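You operate a simulated robot arm through the tools that you are given. There is no shell and no other tool. Be economical: measure what you need, move in short steps, check, and stop when the job is done.

You run a simulated robot arm. Do the job below in one go: nothing can be reset, and whatever is moved stays where it is left.

JOB
Clear up after painting: wipe the drips, bin the rag, fold the cloth.
Fine: the drips are on the mat; use the beige rag; it goes in the red bin and the bin lid is shut; the white cloth is folded over and pressed flat. What is to be rubbed or washed off counts as gone when no trace of it is left.
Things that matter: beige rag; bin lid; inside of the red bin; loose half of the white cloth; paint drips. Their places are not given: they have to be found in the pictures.

Only the result counts: the job must be done as asked and must still hold three seconds after the hand-in. Knocking over, shifting, dropping, spilling or breaking anything else fails it. A push-on lid holds only when it is set on centred and level and pressed home; a screw cap is set on level and turned clockwise until tight. Flat cloth is picked up by pressing the open fingertips on it (5 to 10 N) and closing them slowly along it; thin cloth reads only 2 to 8 mm in the jaws.

ROBOT AND FRAMES
A 7-joint arm with a two-finger parallel gripper, fixed in place. Base frame: the origin is at the foot of the arm, x ahead of it, y to its left, z up; the work surface is at about z = 0.824. Units: m, degrees, N and s.
With the tool pointing down near the work surface it reaches from about 0.34 to 0.78 m from the base axis. Its first joint turns from -166.0 to 166.0 degrees. Payload 3.91 kg.
The TCP is the grasp point between the finger pads, 0.03 m short of the fingertips. In the tool frame z runs along the fingers and y along their closing line. The gripper opens to 0.11 m. The fingers are 0.02 m wide and 0.01 m thick; the gripper's body (0.048 by 0.112 m) begins 0.055 m behind the TCP.
Orientation is that of the tool frame in the base frame, as [roll, pitch, yaw] about the fixed x, y, z axes, in that order (R = Rz(yaw) Ry(pitch) Rx(roll)). With the fingers straight down and closing along the base's y, the tool's x points along the base's -x, its y along +y and its z along -z.

CONTROLS
- The arm moves only by the tool servo_tool. Its argument "motion" is a list of rows, each an object of numbers (a shift or turn left out is 0, a gripper value left out holds the last): "x", "y", "z": the shift along the tool's x, y, z in mm; "ax", "ay", "az": the turn, a rotation vector about the tool's x, y, z in degrees; "grip": the opening in per cent of the stroke, from 0 (shut) to 100 (fully open). In form: [{"x": .., "y": .., "z": .., "ax": .., "ay": .., "az": .., "grip": ..}, ...]. A call has 1 to 8 rows; each row is the pose to reach, as a shift and turn from the pose commanded when the call began, along the tool's axes at that moment. Rows are played at 5 a second. More than 0.05 m and 8.6 degrees between two rows, or a gripper value outside its range, and nothing of the call is played. Where a pose cannot be reached the arm comes as near as it can. A force on the tool above 40 N (or 10 N above the force at the start of the call, whichever is more), or a blocked arm, ends the call early, and 0.2 s more pass. The fingers move at their own pace (about 0.153 m/s each) and stop on an object; they squeeze with about 31 N. The grip force told is the motor's: it shows also when the fingers shut on nothing. Time passes only in rows, and 0.2 s behind the last, so rows that repeat a pose let the fingers close. It gives the time, the measured TCP pose, the force on the tool (base axes), the opening and the grip force at its end, in the units of the frame above (readings bear some noise), with the torque about the TCP (base axes, N m) and any sound that the robot's microphone picked up, and new pictures: "pictures" is both (left out), scene, wrist or none.
- Cameras (640 x 400 px; columns grow to the right, rows downward): "scene" is fixed at [0.3987, -0.4997, 1.4202]; the picture's right is [-0.06, 1.00, 0.00], its down [0.48, 0.03, -0.88] and it looks along [-0.88, -0.05, -0.48] (base axes); focal length 214 px, centre (320, 200). "wrist" rides on the gripper at [0.077, 0.007, -0.115] in the tool frame; the picture's right is [-0.09, 1.00, 0.00], its down [-0.80, -0.07, -0.59] and it looks along [-0.59, -0.05, 0.80] (tool axes); focal length 270 px, centre (320, 200).
- lift_body(by): slides the trunk up (or, below 0, down) by that many m; the arm rides with it, the base frame stays. It gives what a move gives, with no picture.
- pixel_to_xyz(camera, pixels): there is no depth. For up to 12 entries [column, row, z] of the newest picture of that camera ("zoom" is the newest enlarged one), the place [x, y] in the base frame at which the ray of that pixel passes the height z, good to about 0.003 m. It takes no simulated time.
- enlarge(camera, box): a new picture of the part [left, top, right, bottom] of that camera's present view, enlarged. It takes no simulated time.
- finish_job(): hands the job in; it is judged then, once.

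Work in short steps. Measure before you move; look again where a grasp or a placing could have gone wrong, and mend it. You have 80 turns and 200 pictures in all, those below and enlarged ones among them. Open the gripper and draw the arm clear of the work before you hand the job in, unless the task says otherwise; then end with one line.

The tools are called after ">>>" as a command line: name --argument value ..., lists and objects as JSON in quotes. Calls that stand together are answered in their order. servo_tool: Moves the arm, as the interface text tells. Its arguments: {"type":"object","properties":{"motion":{"type":"array"},"pictures":{"type":"string","enum":["both","scene","wrist","none"]}},"required":["motion"]} The other tools are called the same way: lift_body (by) slides the trunk up or down; pixel_to_xyz (camera, pixels) gives the place at which the rays of pixels pass given heights; enlarge (camera, box) takes an enlarged picture of a part of a camera's view; finish_job () hands the job in.

At the start:

```text
clock: 0.0
position: [0.1788, -0.494, 1.2286]
tcp_rot: [-179.9, 0.0, -180.0]
wrist_force: [-0.3, 0.4, -0.2]
moment: [-0.01, 0.02, 0.0]
finger_gap: 0.11
grip_force: 0.0
trunk travel left (down, up): [-0.575, 0.035]
```

scene: 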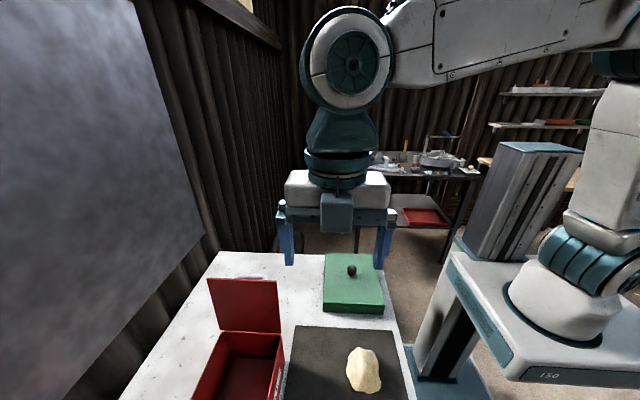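
wrist: 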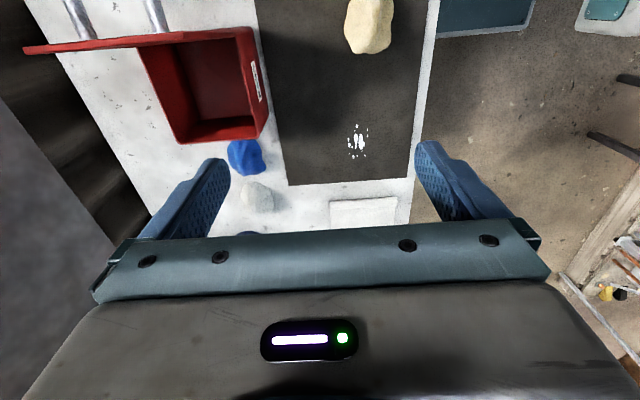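

The wrist view shows the rag at (368,25), drips at (357,140), white cloth at about (363,212) and the red bin at (205,85). I'll measure these and enlarge both views.

>>> pixel_to_xyz --camera "wrist" --pixels '[[368, 25, 0.83], [357, 140, 0.826], [330, 202, 0.826], [398, 197, 0.826], [288, 185, 0.826], [413, 177, 0.826], [257, 0, 0.826], [245, 157, 0.85], [258, 195, 0.85], [185, 143, 0.9], [268, 120, 0.9], [240, 30, 0.9]]'

>>> enlarge --camera "wrist" --box '[220, 80, 440, 240]'

>>> enlarge --camera "scene" --box '[180, 240, 420, 400]'

```text
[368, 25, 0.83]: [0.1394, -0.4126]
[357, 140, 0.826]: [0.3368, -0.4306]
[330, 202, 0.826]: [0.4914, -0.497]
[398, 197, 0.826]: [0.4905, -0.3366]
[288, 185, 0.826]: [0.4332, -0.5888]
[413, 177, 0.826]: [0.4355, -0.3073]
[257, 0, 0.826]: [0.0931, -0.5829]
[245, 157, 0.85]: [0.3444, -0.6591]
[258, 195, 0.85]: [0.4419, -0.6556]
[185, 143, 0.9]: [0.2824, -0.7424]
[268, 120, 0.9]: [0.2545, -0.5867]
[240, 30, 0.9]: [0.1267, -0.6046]
```

```text
2.50 times, centred on (330, 160) of wrist
```

zoom: 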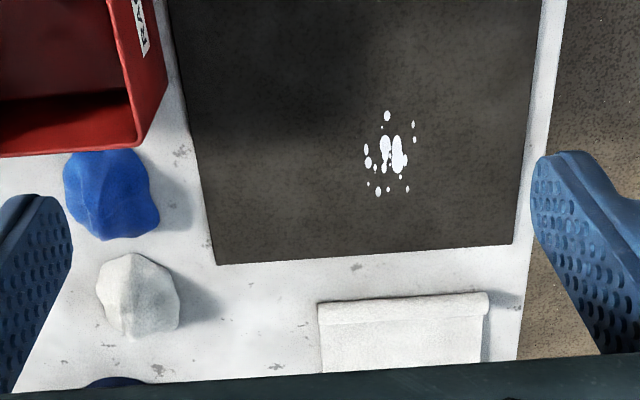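

```text
2.50 times, centred on (300, 320) of scene
```

zoom: 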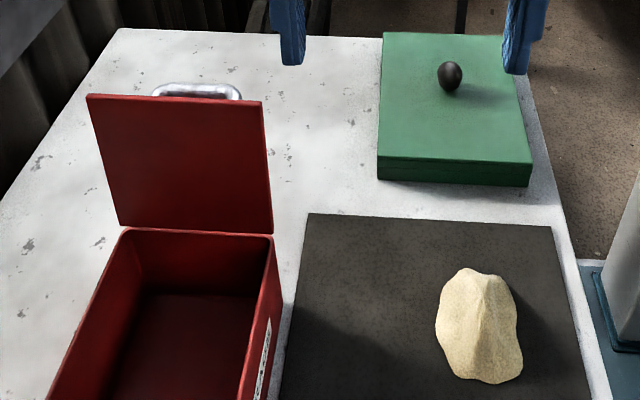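

The cloth is partly hidden by the gripper. I'll move 0.25 m along base +x (tool -x) to see it whole.

>>> servo_tool --motion '[{"x": -45}, {"x": -90}, {"x": -135}, {"x": -180}, {"x": -225}, {"x": -250}]'

```text
clock: 1.4
position: [0.4266, -0.4933, 1.2297]
tcp_rot: [180.0, 0.0, -179.9]
wrist_force: [0.0, 0.2, 0.0]
moment: [0.02, 0.0, 0.01]
finger_gap: 0.11
grip_force: 0.1
trunk travel left (down, up): [-0.575, 0.035]
```

scene: 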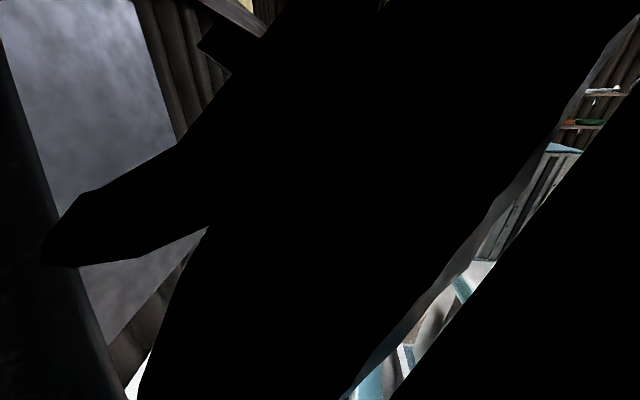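
wrist: 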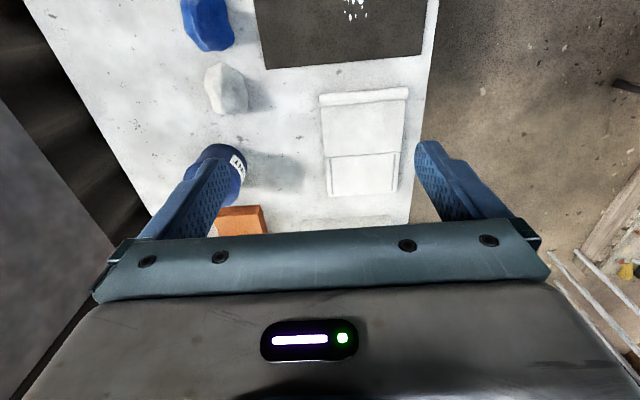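

>>> enlarge --camera "wrist" --box '[300, 70, 440, 220]'

>>> pixel_to_xyz --camera "wrist" --pixels '[[319, 94, 0.826], [409, 89, 0.826], [322, 105, 0.826], [406, 100, 0.826], [325, 157, 0.826], [401, 151, 0.826], [328, 195, 0.826], [397, 192, 0.826], [353, 3, 0.826], [240, 170, 0.9], [226, 88, 0.85]]'

```text
2.67 times, centred on (370, 145) of wrist
```

zoom: 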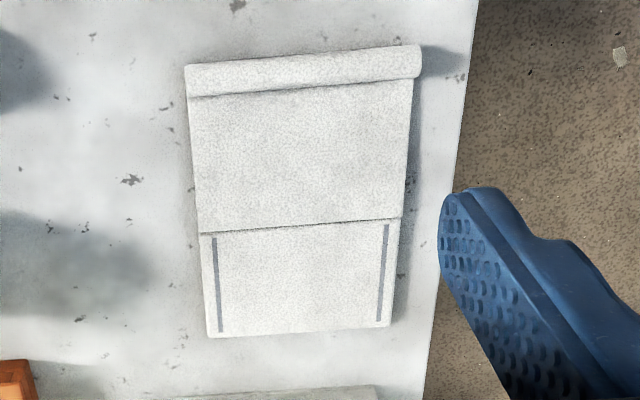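

```text
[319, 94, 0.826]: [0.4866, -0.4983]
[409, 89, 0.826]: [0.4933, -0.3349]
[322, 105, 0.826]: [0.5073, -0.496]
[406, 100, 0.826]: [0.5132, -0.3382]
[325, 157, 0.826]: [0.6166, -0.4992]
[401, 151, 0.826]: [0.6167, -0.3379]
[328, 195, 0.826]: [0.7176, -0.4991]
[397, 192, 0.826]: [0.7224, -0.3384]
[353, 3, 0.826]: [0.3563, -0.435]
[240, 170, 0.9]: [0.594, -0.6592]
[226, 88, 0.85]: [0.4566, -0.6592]
```

The cloth spans x 0.49–0.72, y -0.50 to -0.34, with its crease at x≈0.617 and a raised lip at x≈0.50. Rag comes first, so I'll return to x≈0.2, y≈-0.413 and descend to z≈1.08 to view it closely.

>>> servo_tool --motion '[{"x": 40, "y": 12, "z": 20}, {"x": 80, "y": 24, "z": 40}, {"x": 120, "y": 36, "z": 60}, {"x": 160, "y": 48, "z": 80}, {"x": 200, "y": 60, "z": 100}, {"x": 235, "y": 72, "z": 120}, {"x": 260, "y": 80, "z": 130}]'

```text
clock: 3.0
position: [0.1669, -0.4165, 1.0993]
tcp_rot: [-179.9, 0.0, -180.0]
wrist_force: [0.5, -0.4, 0.8]
moment: [-0.01, 0.01, 0.0]
finger_gap: 0.11
grip_force: 0.1
trunk travel left (down, up): [-0.575, 0.035]
```

scene: 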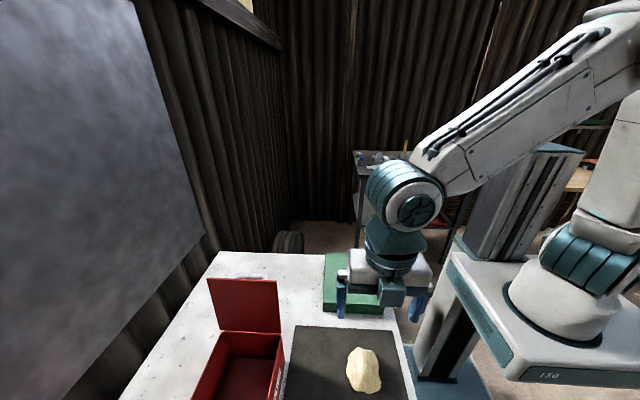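
wrist: 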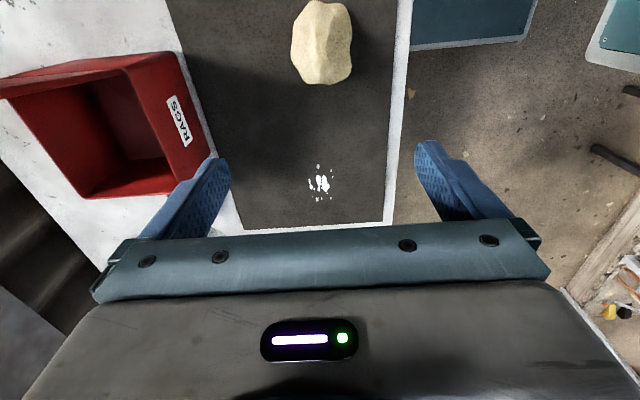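

The rag spans wrist px 290–352 × 0–85. I measure its outline and the bin edges from this view and the scene view.

>>> pixel_to_xyz --camera "wrist" --pixels '[[290, 50, 0.83], [352, 45, 0.83], [320, 85, 0.83], [318, 0, 0.84], [320, 182, 0.826], [313, 166, 0.826], [319, 202, 0.826], [307, 183, 0.826], [332, 180, 0.826], [85, 198, 0.9], [213, 152, 0.9], [180, 55, 0.9]]'

>>> pixel_to_xyz --camera "scene" --pixels '[[346, 370, 0.83], [382, 375, 0.83], [363, 393, 0.828], [360, 347, 0.84], [220, 332, 0.9], [282, 334, 0.9], [207, 280, 1.0], [277, 281, 1.0], [258, 278, 1.0]]'

>>> enlarge --camera "wrist" --box '[0, 0, 360, 220]'

```text
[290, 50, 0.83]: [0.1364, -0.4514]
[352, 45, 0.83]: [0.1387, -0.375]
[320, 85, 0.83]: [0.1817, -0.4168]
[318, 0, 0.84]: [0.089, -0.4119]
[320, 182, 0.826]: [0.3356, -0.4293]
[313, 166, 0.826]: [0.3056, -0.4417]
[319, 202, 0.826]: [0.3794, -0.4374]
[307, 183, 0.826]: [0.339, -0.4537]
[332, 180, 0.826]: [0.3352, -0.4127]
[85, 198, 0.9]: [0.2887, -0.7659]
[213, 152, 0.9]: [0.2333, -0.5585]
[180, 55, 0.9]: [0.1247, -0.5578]
```

```text
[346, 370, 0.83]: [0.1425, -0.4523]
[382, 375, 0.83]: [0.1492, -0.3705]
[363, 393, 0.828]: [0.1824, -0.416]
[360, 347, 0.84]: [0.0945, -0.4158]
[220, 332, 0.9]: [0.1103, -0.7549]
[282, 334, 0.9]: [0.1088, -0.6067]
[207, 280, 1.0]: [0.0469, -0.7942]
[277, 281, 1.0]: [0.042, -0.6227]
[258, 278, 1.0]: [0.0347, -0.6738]
```

```text
1.78 times, centred on (180, 110) of wrist
```

zoom: 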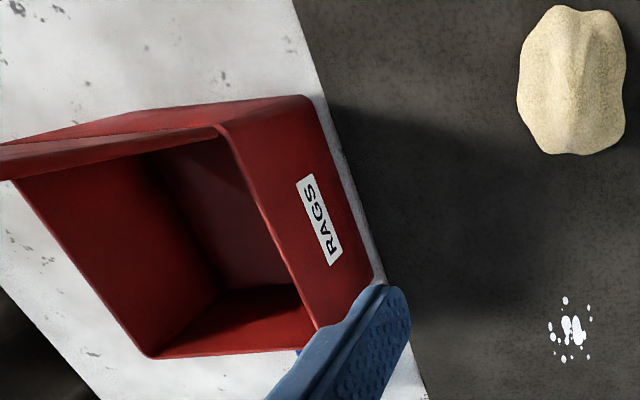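

Rag centre is about (0.137, -0.412), 0.08 wide in y. I also solve for the bin's rim height by matching its back-right corner in both views.

>>> pixel_to_xyz --camera "wrist" --pixels '[[124, 73, 0.88], [124, 73, 0.92], [124, 73, 0.96], [85, 199, 0.88], [85, 199, 0.92], [85, 199, 0.96], [171, 54, 0.824], [178, 186, 0.92], [178, 186, 0.96], [215, 160, 0.826]]'

>>> pixel_to_xyz --camera "scene" --pixels '[[283, 333, 0.88], [283, 333, 0.92], [283, 333, 0.96], [227, 331, 0.92], [227, 331, 0.96]]'

```text
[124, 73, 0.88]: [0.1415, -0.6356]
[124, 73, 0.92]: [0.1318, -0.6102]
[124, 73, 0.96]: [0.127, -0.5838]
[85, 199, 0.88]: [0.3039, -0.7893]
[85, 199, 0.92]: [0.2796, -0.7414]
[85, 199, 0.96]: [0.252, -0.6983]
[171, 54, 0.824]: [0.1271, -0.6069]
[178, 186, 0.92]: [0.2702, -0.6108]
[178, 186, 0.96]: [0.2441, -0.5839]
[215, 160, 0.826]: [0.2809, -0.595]
```

```text
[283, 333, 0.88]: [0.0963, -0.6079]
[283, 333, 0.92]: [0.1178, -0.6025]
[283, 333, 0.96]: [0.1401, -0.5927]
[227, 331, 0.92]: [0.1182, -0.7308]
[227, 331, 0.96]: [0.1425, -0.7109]
```

Bin rim is at z≈0.93, opening about x 0.125–0.275, y -0.745 to -0.605. Now go down over the rag to z≈0.868, open, straddling it in y.

>>> servo_tool --motion '[{"x": 15, "y": 2, "z": 40}, {"x": 30, "y": 4, "z": 80}, {"x": 30, "y": 4, "z": 125}, {"x": 30, "y": 4, "z": 165}, {"x": 30, "y": 4, "z": 195}]'

```text
clock: 4.2
position: [0.1398, -0.4098, 0.9058]
tcp_rot: [-179.9, 0.0, -179.9]
wrist_force: [0.2, 0.4, 0.6]
moment: [0.0, 0.02, 0.01]
finger_gap: 0.1098
grip_force: 0.1
trunk travel left (down, up): [-0.575, 0.035]
```

scene: 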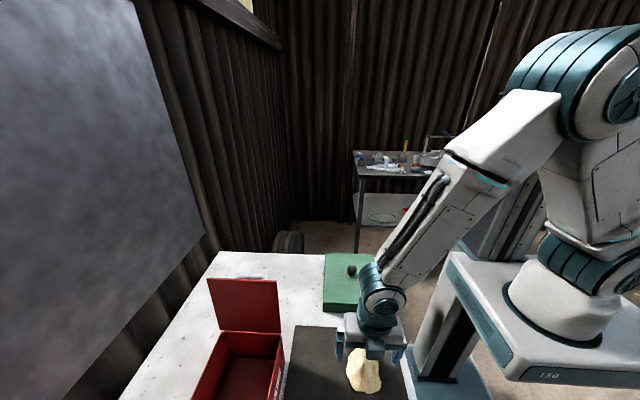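
wrist: 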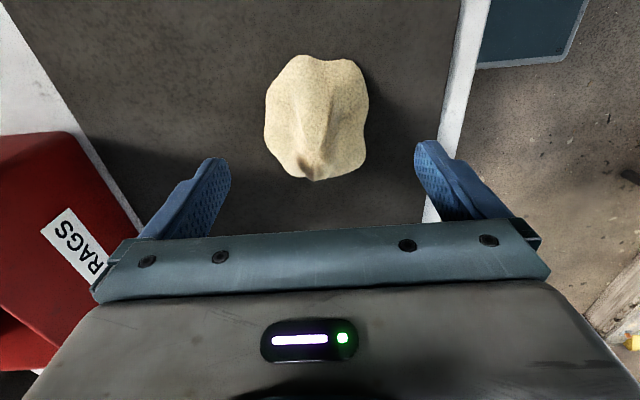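

The rag is centred between the fingers (px 316,120). I descend to z≈0.866 and close.

>>> servo_tool --motion '[{"z": 20, "grip": 100}, {"z": 39, "grip": 100}, {"z": 39, "grip": 50}, {"z": 39, "grip": 20}, {"z": 39, "grip": 0}, {"z": 39, "grip": 0}, {"z": 39, "grip": 0}]'

```text
clock: 5.8
position: [0.1387, -0.4107, 0.8671]
tcp_rot: [-179.9, 0.1, -179.9]
wrist_force: [0.5, -1.5, 20.4]
moment: [-0.01, -0.15, -0.2]
finger_gap: 0.0494
grip_force: 30.8
trunk travel left (down, up): [-0.575, 0.035]
```

scene: 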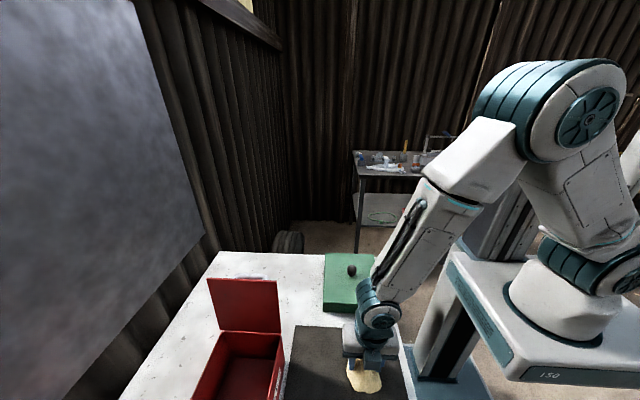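
wrist: 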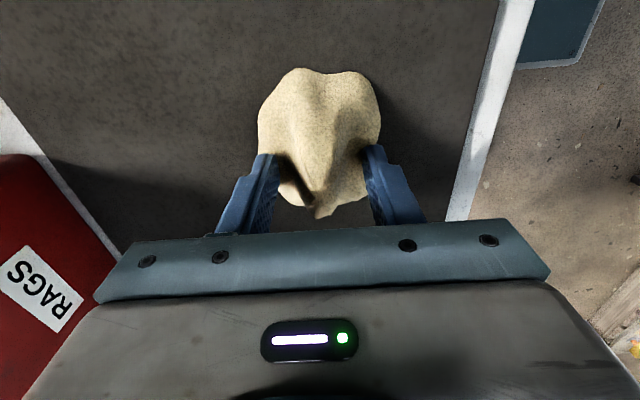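

The rag is held (49 mm gap). I lift 40 mm and carry it to just short of the drips at (0.34, -0.432).

>>> servo_tool --motion '[{"z": -30}, {"z": -50}, {"x": -45, "y": -5, "z": -50}, {"x": -90, "y": -10, "z": -50}, {"x": -135, "y": -15, "z": -50}, {"x": -160, "y": -20, "z": -50}]'

```text
clock: 7.2
position: [0.2979, -0.4284, 0.9133]
tcp_rot: [-179.9, 0.0, -179.9]
wrist_force: [-0.2, 0.6, -0.2]
moment: [0.05, 0.02, -0.03]
finger_gap: 0.0231
grip_force: 31.3
trunk travel left (down, up): [-0.575, 0.035]
```

scene: 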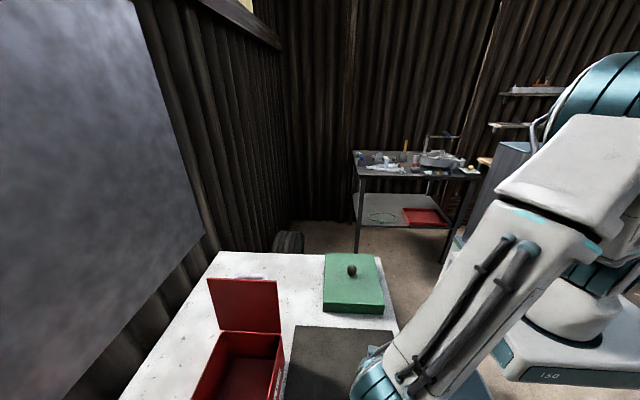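
wrist: 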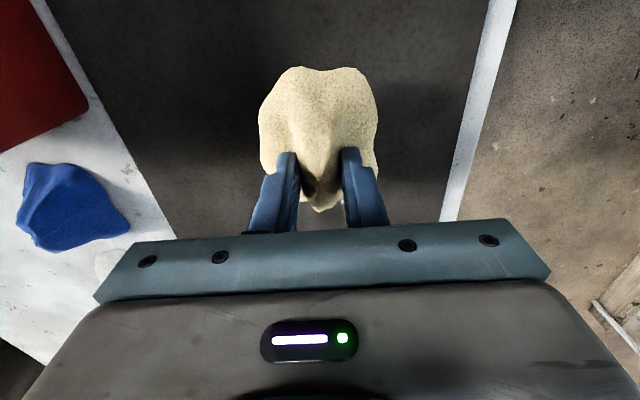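

The rag stays in the grip, gap 23 mm. I lower gently above the edge of the drips until contact, to feel the force.

>>> servo_tool --motion '[{"z": 20}, {"z": 30}, {"z": 38}, {"z": 44}, {"z": 44}]' --pictures "wrist"

```text
clock: 8.4
position: [0.2985, -0.4281, 0.8727]
tcp_rot: [-179.6, 0.2, -179.9]
wrist_force: [-0.4, 2.3, 28.5]
moment: [0.49, 0.59, -0.02]
finger_gap: 0.0233
grip_force: 31.1
trunk travel left (down, up): [-0.575, 0.035]
```

wrist: 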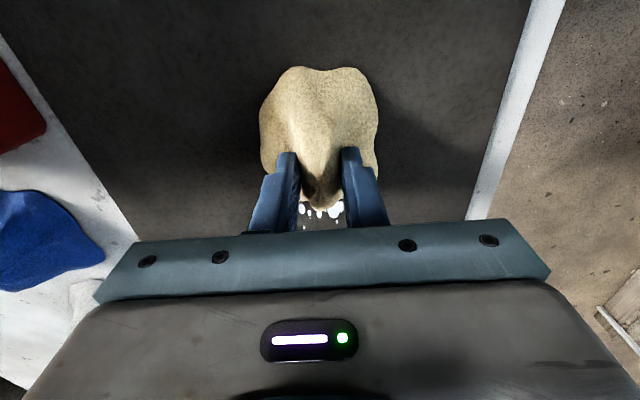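

Contact is 28 N and the drips show ahead at (320,212). I ease up 2 mm and stroke +x 90 mm and back.

>>> servo_tool --motion '[{"z": -2}, {"x": -25, "z": -2}, {"x": -50, "z": -2}, {"x": -75, "z": -2}, {"x": -95, "z": -2}, {"x": -65, "z": -2}, {"x": -30, "z": -2}, {"x": 15, "z": -2}]' --pictures "wrist"

```text
clock: 10.2
position: [0.2818, -0.4316, 0.8732]
tcp_rot: [180.0, 0.0, -179.9]
wrist_force: [0.1, -1.1, 0.7]
moment: [0.02, 0.01, 0.01]
finger_gap: 0.0236
grip_force: 30.3
trunk travel left (down, up): [-0.575, 0.035]
```

wrist: 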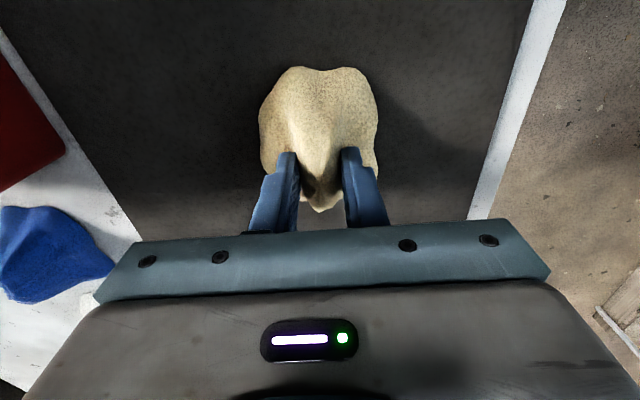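

Force dropped to about 1 N by the end of the stroke. I lift and pull back toward -x to inspect the drip area.

>>> servo_tool --motion '[{"z": -40}, {"x": 20, "z": -80}, {"x": 60, "z": -110}, {"x": 100, "z": -130}, {"x": 100, "z": -130}]' --pictures "wrist"

```text
clock: 11.4
position: [0.1834, -0.4298, 1.0008]
tcp_rot: [180.0, 0.1, -179.9]
wrist_force: [-0.1, 0.1, -0.1]
moment: [-0.04, -0.01, 0.04]
finger_gap: 0.0232
grip_force: 30.7
trunk travel left (down, up): [-0.575, 0.035]
```

wrist: 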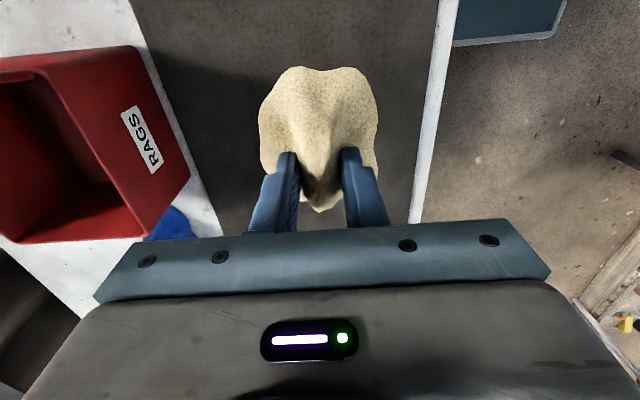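

The drip area is hidden behind the gripper. I move forward to x≈0.42, where it should appear at the top of the wrist picture.

>>> servo_tool --motion '[{"x": -45}, {"x": -90}, {"x": -135}, {"x": -180}, {"x": -225}, {"x": -235}]' --pictures "wrist"

>>> pixel_to_xyz --camera "wrist" --pixels '[[320, 5, 0.826], [320, 60, 0.826]]'

>>> enlarge --camera "wrist" --box '[160, 0, 480, 200]'

```text
clock: 12.8
position: [0.4183, -0.4286, 1.0005]
tcp_rot: [-179.8, 0.0, -180.0]
wrist_force: [0.5, 0.0, -0.1]
moment: [0.02, -0.03, -0.01]
finger_gap: 0.0234
grip_force: 31.1
trunk travel left (down, up): [-0.575, 0.035]
```

wrist: 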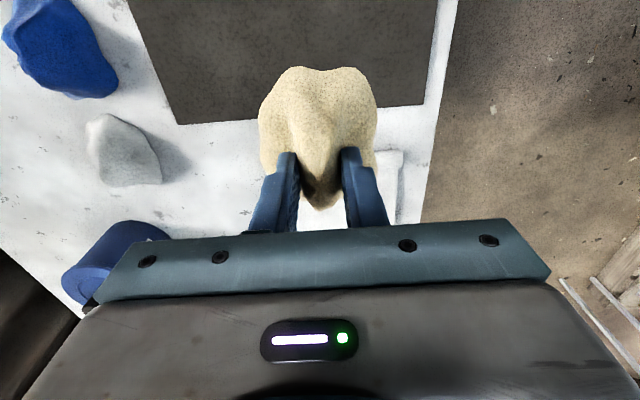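

```text
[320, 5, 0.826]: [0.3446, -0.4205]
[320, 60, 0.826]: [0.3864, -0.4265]
```

```text
2.00 times, centred on (320, 100) of wrist
```

zoom: 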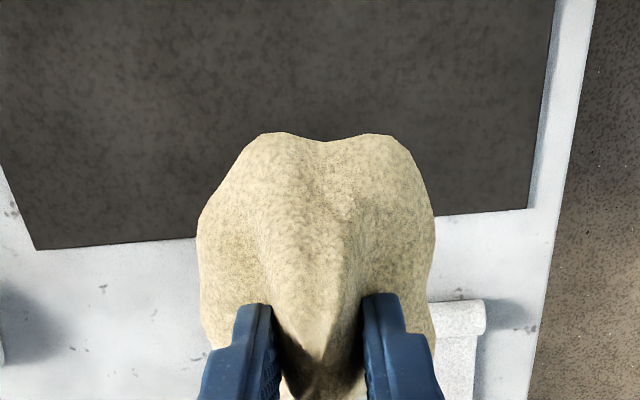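

No drips remain for x > 0.345. I back up 50 mm to check x 0.29–0.35 too.

>>> servo_tool --motion '[{"x": 40, "z": -40}, {"x": 70, "z": -80}, {"x": 70, "z": -80}]' --pictures "wrist"

>>> enlarge --camera "wrist" --box '[160, 0, 480, 200]'

>>> pixel_to_xyz --camera "wrist" --pixels '[[320, 5, 0.826], [320, 60, 0.826]]'

```text
refused: row 1 steps farther than a row can; nothing moved
```

```text
2.00 times, centred on (320, 100) of wrist
```

zoom: 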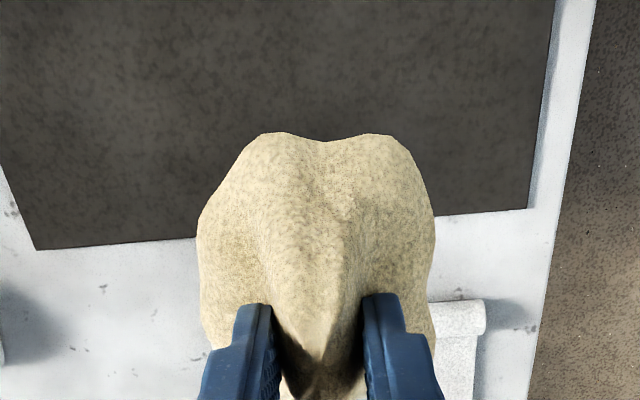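

```text
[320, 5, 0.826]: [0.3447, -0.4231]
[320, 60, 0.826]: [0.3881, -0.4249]
```

The step was too long and got refused; I use shorter rows for the same move.

>>> servo_tool --motion '[{"x": 25, "z": -25}, {"x": 50, "z": -50}, {"x": 70, "z": -80}, {"x": 70, "z": -80}]' --pictures "wrist"

>>> enlarge --camera "wrist" --box '[160, 0, 480, 200]'

>>> pixel_to_xyz --camera "wrist" --pixels '[[320, 5, 0.826], [320, 60, 0.826]]'

```text
clock: 13.8
position: [0.3457, -0.4292, 1.0797]
tcp_rot: [180.0, 0.0, -179.9]
wrist_force: [0.4, -0.4, -0.9]
moment: [0.05, 0.01, -0.04]
finger_gap: 0.023
grip_force: 31.2
trunk travel left (down, up): [-0.575, 0.035]
```

wrist: 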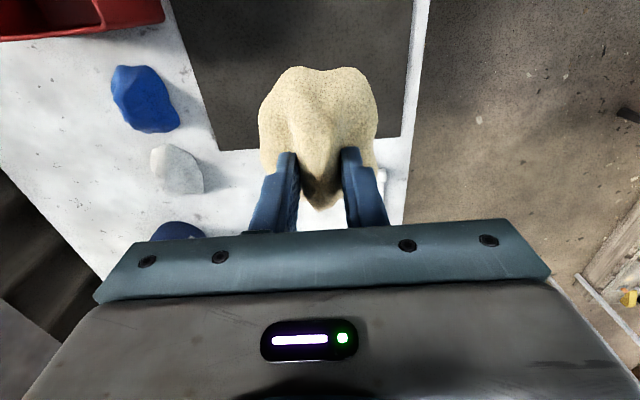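

```text
2.00 times, centred on (320, 100) of wrist
```

zoom: 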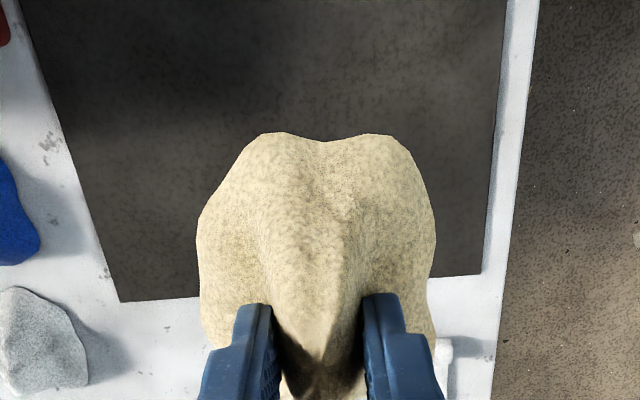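

```text
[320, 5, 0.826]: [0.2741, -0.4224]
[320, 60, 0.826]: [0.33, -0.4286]
```

Nothing seen from 0.27 to 0.34 either. One intermediate view closes the small gap around x≈0.34 before I bin the rag.

>>> servo_tool --motion '[{"x": -20, "z": 10}, {"x": -40, "z": 40}, {"x": -40, "z": 70}, {"x": -40, "z": 70}]' --pictures "none"

>>> enlarge --camera "wrist" --box '[220, 0, 420, 120]'

>>> pixel_to_xyz --camera "wrist" --pixels '[[320, 5, 0.826], [320, 60, 0.826]]'

```text
clock: 14.8
position: [0.3878, -0.4306, 1.0112]
tcp_rot: [-179.9, -0.1, -179.9]
wrist_force: [-0.5, -0.2, -0.8]
moment: [-0.04, 0.01, 0.01]
finger_gap: 0.0233
grip_force: 31.1
trunk travel left (down, up): [-0.575, 0.035]
```

```text
3.20 times, centred on (320, 60) of wrist
```

zoom: 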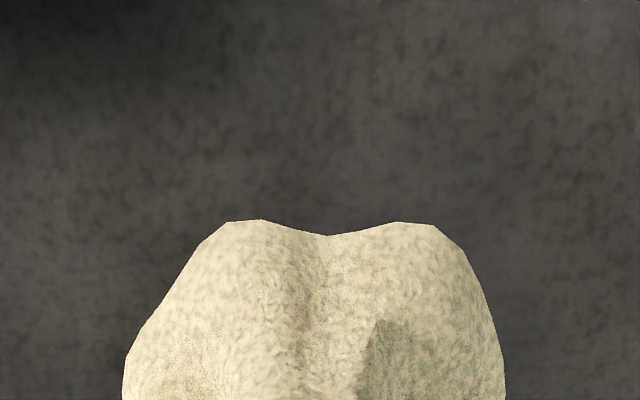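

```text
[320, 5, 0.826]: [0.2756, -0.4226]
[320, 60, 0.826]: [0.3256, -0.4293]
```

The mat is clean here too. Now I carry the rag to above the bin at about (0.22, -0.675), z 1.05.

>>> servo_tool --motion '[{"x": 20, "y": -20, "z": -30}, {"x": 45, "y": -60, "z": -40}, {"x": 70, "y": -100, "z": -40}, {"x": 95, "y": -140, "z": -40}, {"x": 120, "y": -180, "z": -40}, {"x": 145, "y": -215, "z": -40}, {"x": 168, "y": -244, "z": -40}, {"x": 168, "y": -244, "z": -40}]'

```text
clock: 16.6
position: [0.2192, -0.6763, 1.0527]
tcp_rot: [-180.0, 0.1, -179.8]
wrist_force: [0.8, 0.6, -1.1]
moment: [0.0, -0.03, 0.02]
finger_gap: 0.0232
grip_force: 31.0
trunk travel left (down, up): [-0.575, 0.035]
```

scene: 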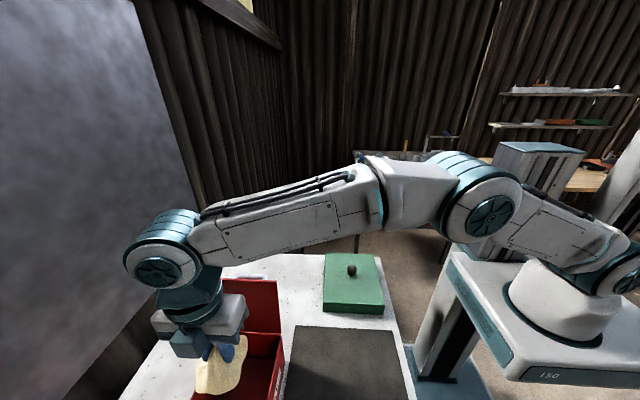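
wrist: 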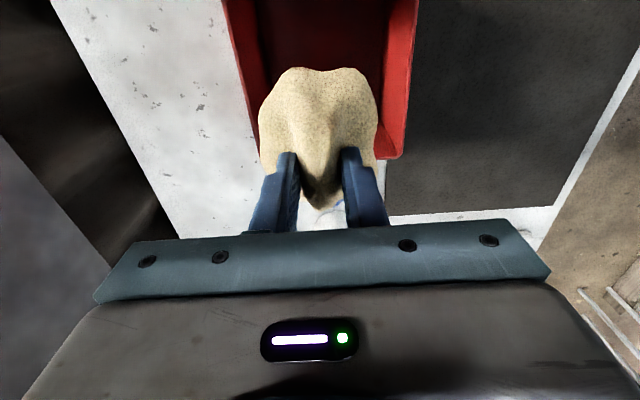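

The bin's front edge appears at row ~158 and its sides at columns ~235 and ~415. I check where those lie at rim height.

>>> pixel_to_xyz --camera "wrist" --pixels '[[404, 157, 0.93], [415, 20, 0.93], [225, 20, 0.93], [256, 150, 0.93], [404, 157, 0.826]]'

>>> enlarge --camera "wrist" --box '[200, 0, 460, 180]'

```text
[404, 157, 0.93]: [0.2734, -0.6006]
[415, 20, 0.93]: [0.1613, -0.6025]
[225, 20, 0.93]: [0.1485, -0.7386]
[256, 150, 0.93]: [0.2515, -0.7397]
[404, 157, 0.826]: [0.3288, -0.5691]
```

```text
2.22 times, centred on (330, 90) of wrist
```

zoom: 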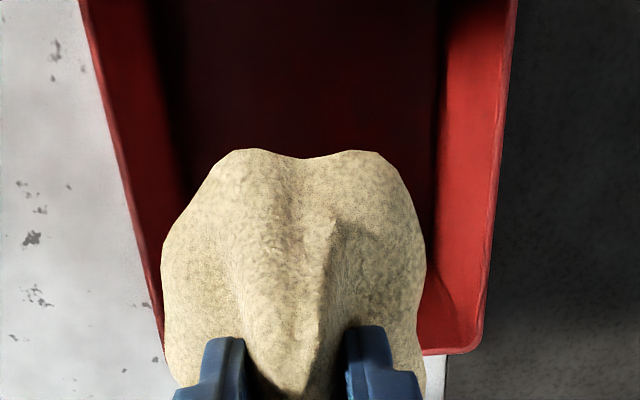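

The opening is x up to 0.273, y -0.74 to -0.60. I shift 8 mm in -x and 5 mm in +y, lower to z≈0.955 and open to 60%.

>>> servo_tool --motion '[{"x": 8, "y": 5, "z": 35}, {"x": 8, "y": 5, "z": 70}, {"x": 8, "y": 5, "z": 97}, {"x": 8, "y": 5, "z": 97}, {"x": 8, "y": 5, "z": 97, "grip": 65}, {"x": 8, "y": 5, "z": 97, "grip": 65}, {"x": 8, "y": 5, "z": 97, "grip": 65}]' --pictures "wrist"

```text
clock: 18.2
position: [0.2127, -0.6702, 0.956]
tcp_rot: [-180.0, -0.1, -179.8]
wrist_force: [0.2, 0.4, -0.4]
moment: [0.0, 0.03, 0.01]
finger_gap: 0.0712
grip_force: 0.1
trunk travel left (down, up): [-0.575, 0.035]
```

wrist: 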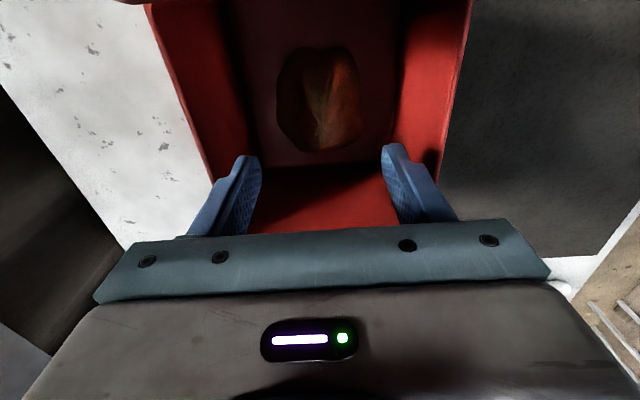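

The rag lies on the bin floor. I rise to z≈1.17, close the fingers and move back over the lid to look at it from behind.

>>> servo_tool --motion '[{"z": -45}, {"z": -90}, {"z": -135}, {"z": -180}, {"z": -215, "grip": 0}, {"x": 45, "z": -215}, {"x": 90, "z": -215}, {"x": 130, "z": -215}]' --pictures "none"

>>> servo_tool --motion '[{"x": 45}, {"x": 90}, {"x": 120}, {"x": 120}]'

```text
clock: 20.0
position: [0.082, -0.67, 1.1744]
tcp_rot: [-179.9, 0.0, -179.9]
wrist_force: [-0.5, -0.5, 0.9]
moment: [0.01, -0.02, 0.03]
finger_gap: 0.0
grip_force: 30.8
trunk travel left (down, up): [-0.575, 0.035]
```

```text
clock: 21.0
position: [-0.0363, -0.6687, 1.1715]
tcp_rot: [-179.9, 0.0, -180.0]
wrist_force: [-0.3, 0.7, 0.5]
moment: [0.03, 0.01, -0.01]
finger_gap: 0.0002
grip_force: 31.1
trunk travel left (down, up): [-0.575, 0.035]
```

scene: 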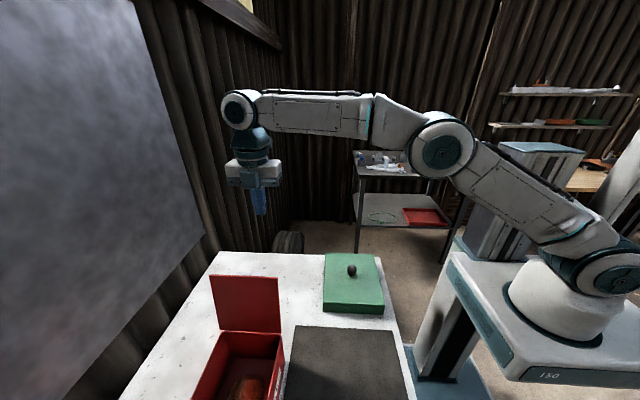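
wrist: 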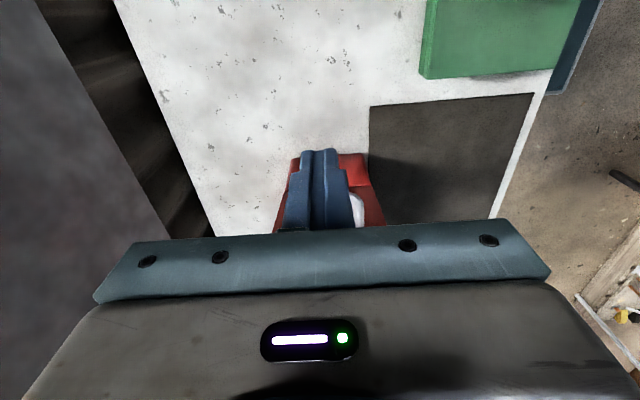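

The lid corner seems at (210,276) versus (207,280) earlier; I enlarge the scene to compare, and look at the lid in the wrist view.

>>> enlarge --camera "scene" --box '[180, 240, 420, 400]'

>>> enlarge --camera "wrist" --box '[240, 120, 440, 240]'

```text
2.50 times, centred on (300, 320) of scene
```

zoom: 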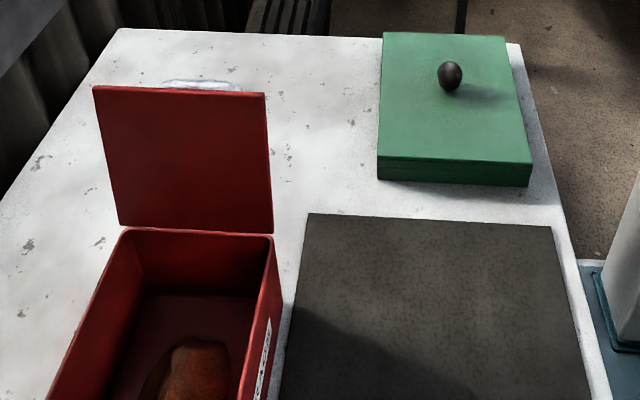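

```text
3.20 times, centred on (340, 180) of wrist
```

zoom: 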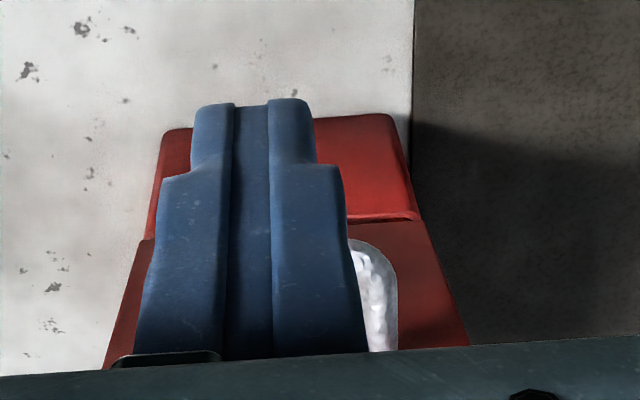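

The bin itself has not moved; the lid is simply a bit more upright. With closed fingers I descend behind the lid to z≈1.05, then push forward.

>>> servo_tool --motion '[{"z": 40}, {"z": 80}, {"z": 120}, {"z": 120}]' --pictures "both"

```text
clock: 22.0
position: [-0.0357, -0.6681, 1.05]
tcp_rot: [-179.9, 0.0, -179.9]
wrist_force: [0.6, -0.8, 0.1]
moment: [0.03, -0.02, -0.01]
finger_gap: 0.0003
grip_force: 31.3
trunk travel left (down, up): [-0.575, 0.035]
```

scene: 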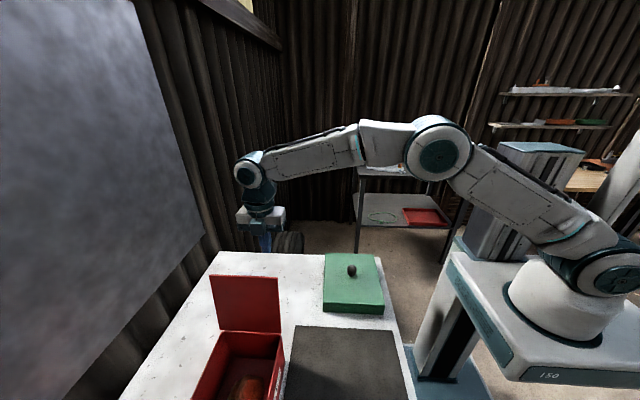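
wrist: 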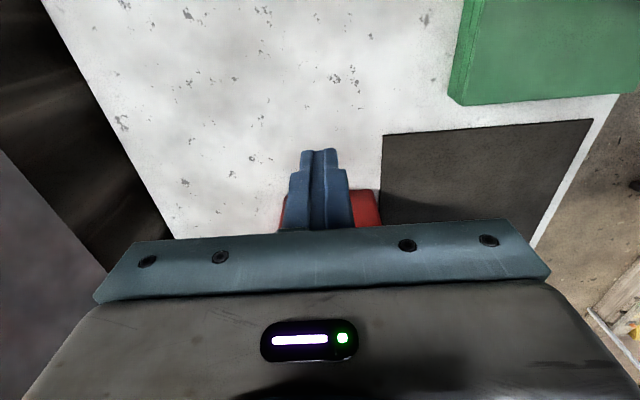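

The tips are clear behind the lid. I push along +x in 25 mm steps.

>>> servo_tool --motion '[{"x": -30}, {"x": -60}, {"x": -85}, {"x": -105}, {"x": -125}, {"x": -145}, {"x": -160}]'

```text
clock: 23.6
position: [0.1239, -0.6707, 1.0517]
tcp_rot: [179.9, 0.0, -179.8]
wrist_force: [-0.3, -0.6, 0.1]
moment: [0.0, 0.01, 0.0]
finger_gap: 0.0
grip_force: 30.6
trunk travel left (down, up): [-0.575, 0.035]
```

scene: 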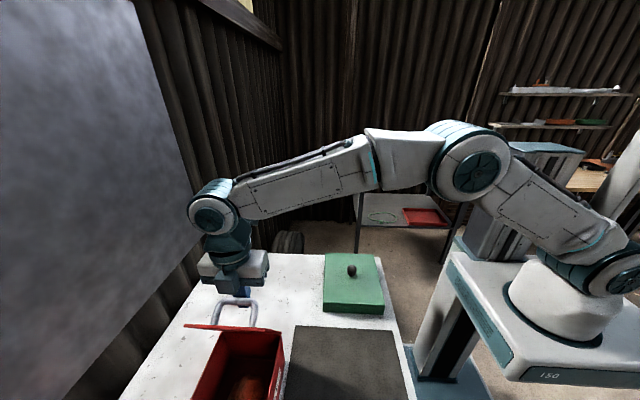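
wrist: 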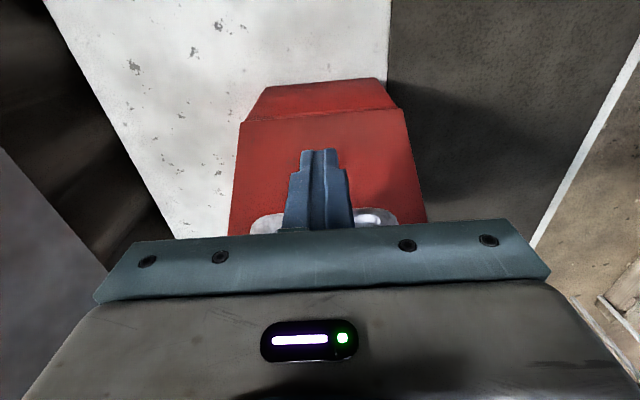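

The lid is now partly down and leaning forward over the bin (edge-on at (230,328) in scene). I move on to x≈0.25 above its front edge to look.

>>> servo_tool --motion '[{"z": -15}, {"x": -40, "z": -30}, {"x": -80, "z": -30}, {"x": -120, "z": -30}, {"x": -130, "z": -30}]'

```text
clock: 24.8
position: [0.2526, -0.6711, 1.08]
tcp_rot: [-179.9, 0.0, -179.9]
wrist_force: [0.5, 0.0, 0.0]
moment: [0.03, 0.02, -0.04]
finger_gap: 0.0
grip_force: 30.7
trunk travel left (down, up): [-0.575, 0.035]
```

scene: 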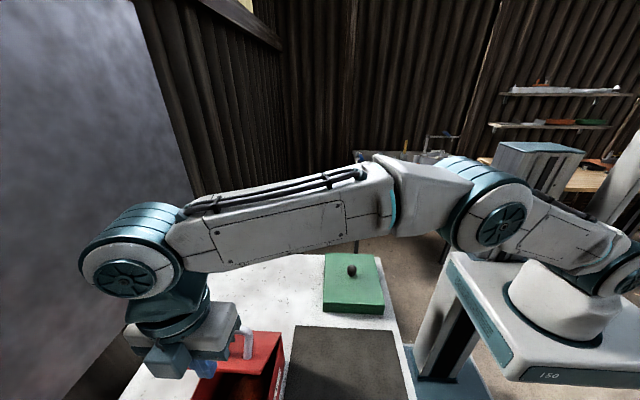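
wrist: 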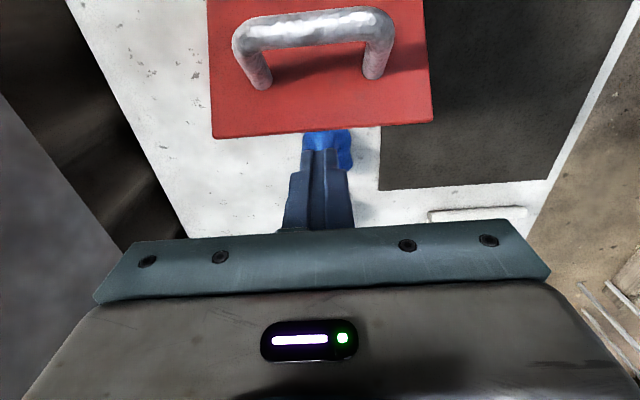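

The lid's front edge is at row ~130 with the handle behind it. I measure that edge and the handle at candidate heights.

>>> pixel_to_xyz --camera "wrist" --pixels '[[320, 131, 0.94], [320, 131, 0.97], [320, 131, 1.0], [211, 138, 0.94], [435, 122, 0.94], [211, 138, 0.99], [435, 122, 0.99], [310, 35, 0.98], [265, 87, 0.95]]'

>>> enlarge --camera "scene" --box '[160, 300, 320, 400]'

```text
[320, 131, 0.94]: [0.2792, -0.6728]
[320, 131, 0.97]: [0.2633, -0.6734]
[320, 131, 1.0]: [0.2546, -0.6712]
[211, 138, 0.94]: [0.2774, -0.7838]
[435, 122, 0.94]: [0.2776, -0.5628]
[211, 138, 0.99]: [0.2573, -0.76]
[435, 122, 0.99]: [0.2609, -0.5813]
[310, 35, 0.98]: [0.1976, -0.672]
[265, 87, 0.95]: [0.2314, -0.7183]
```

```text
4.00 times, centred on (240, 350) of scene
```

zoom: 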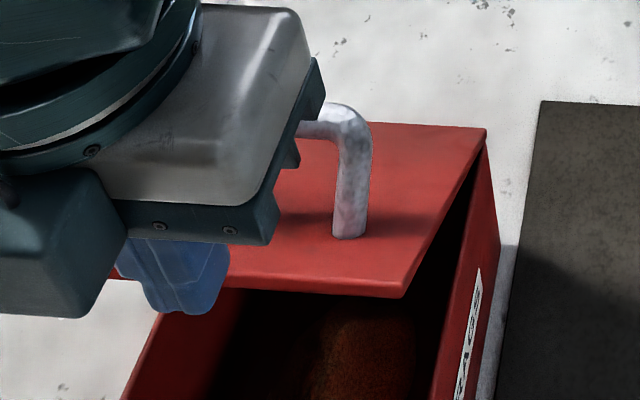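

The lid stands about 25° open, with its front edge near (0.255, z≈1.0). I press down on the strip between handle and front edge, drifting +x as the lid rotates.

>>> servo_tool --motion '[{"x": 12, "z": 20}, {"x": 11, "z": 40}, {"x": 8, "z": 60}, {"x": 4, "z": 80}, {"x": 0, "z": 95}, {"x": -4, "z": 103}, {"x": -4, "z": 107}]'

```text
clock: 26.4
position: [0.2578, -0.6691, 0.9744]
tcp_rot: [179.9, 0.0, -179.9]
wrist_force: [1.1, 0.1, 0.4]
moment: [0.0, 0.03, -0.03]
finger_gap: 0.0
grip_force: 31.4
trunk travel left (down, up): [-0.575, 0.035]
```

scene: 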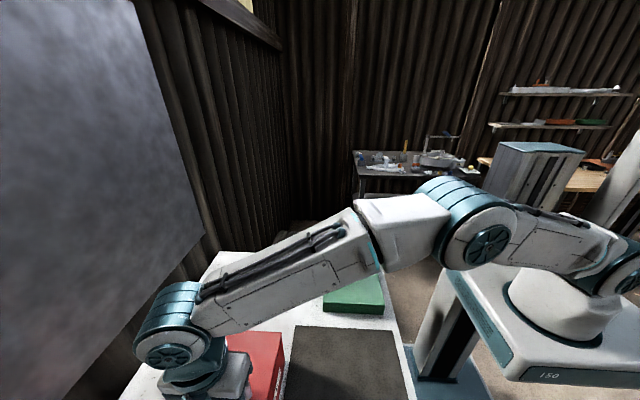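
wrist: 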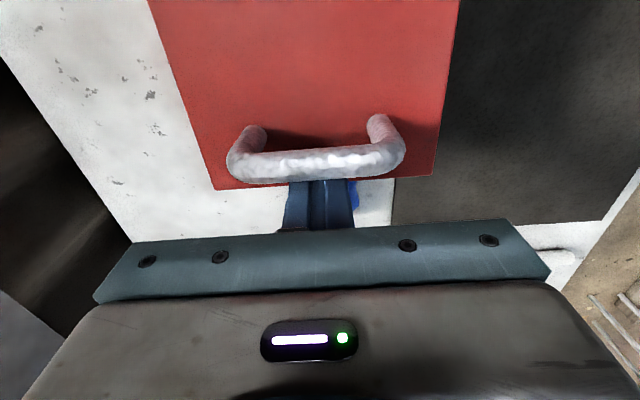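

The lid looks almost level. I press further in small steps until a force builds up.

>>> servo_tool --motion '[{"z": 4}, {"z": 8}, {"z": 12}, {"z": 15}, {"z": 18}]'

```text
clock: 27.6
position: [0.2575, -0.6688, 0.967]
tcp_rot: [-179.1, 0.3, -179.7]
wrist_force: [-0.7, 8.3, 15.0]
moment: [0.32, 0.17, -0.08]
finger_gap: 0.0
grip_force: 30.4
trunk travel left (down, up): [-0.575, 0.035]
stopped in row 5: the force on the tool passed its limit at 43 N (the readings are from after the stop); the commanded pose is now the measured one
```

scene: 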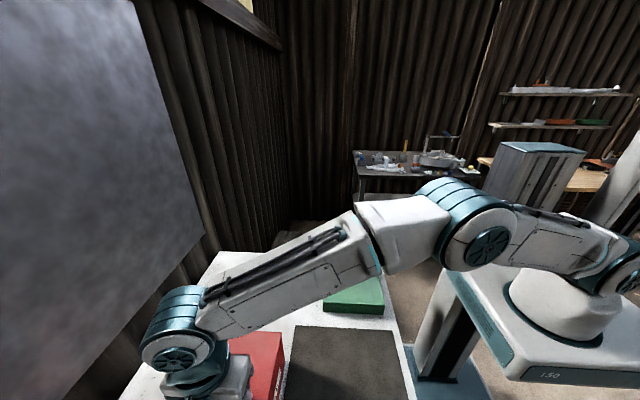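
wrist: 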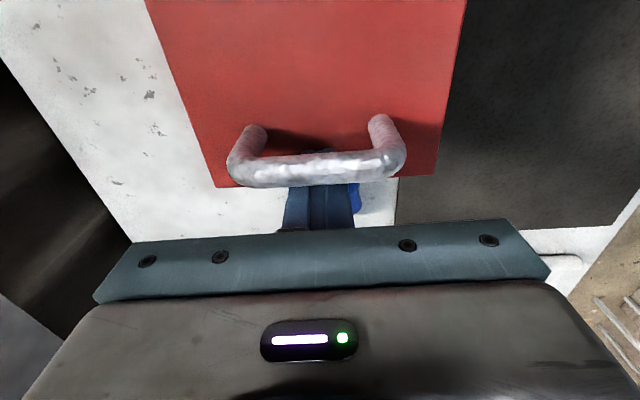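

It met a hard stop at 43 N with the tips at z≈0.937, so the lid is on the rim. I rise and move to x≈0.35 to verify and get ready for the cloth.

>>> servo_tool --motion '[{"z": -20}, {"z": -60}, {"z": -100}, {"z": -140}, {"z": -180}, {"y": 30, "z": -220}, {"y": 60, "z": -240}]'

>>> enlarge --camera "scene" --box '[160, 280, 340, 400]'

```text
clock: 29.2
position: [0.256, -0.6084, 1.204]
tcp_rot: [-179.2, 0.3, -179.8]
wrist_force: [-0.2, 0.7, -0.2]
moment: [-0.07, 0.01, -0.01]
finger_gap: 0.0003
grip_force: 30.9
trunk travel left (down, up): [-0.575, 0.035]
```

scene: 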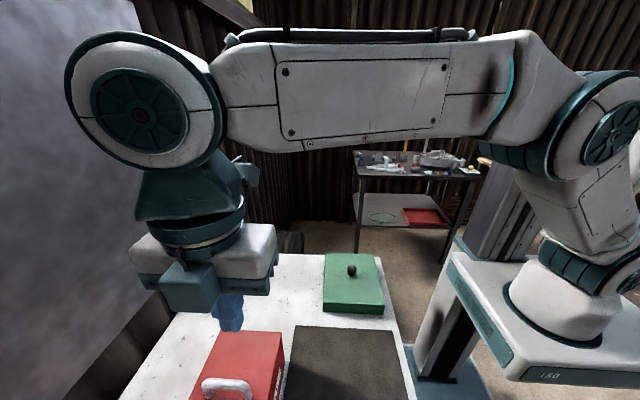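
wrist: 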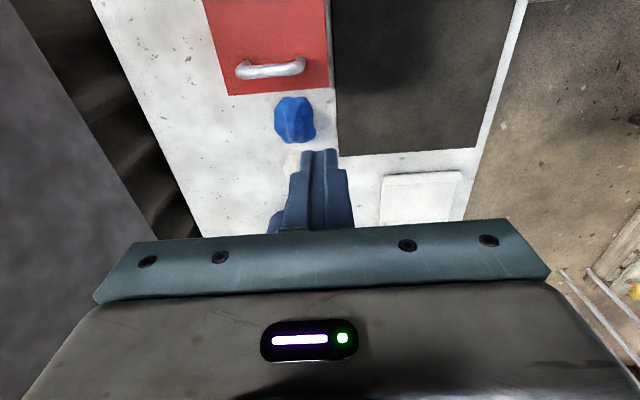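

```text
3.33 times, centred on (250, 340) of scene
```

zoom: 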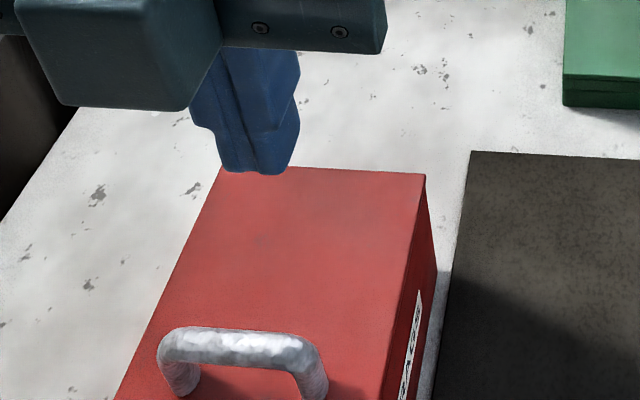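

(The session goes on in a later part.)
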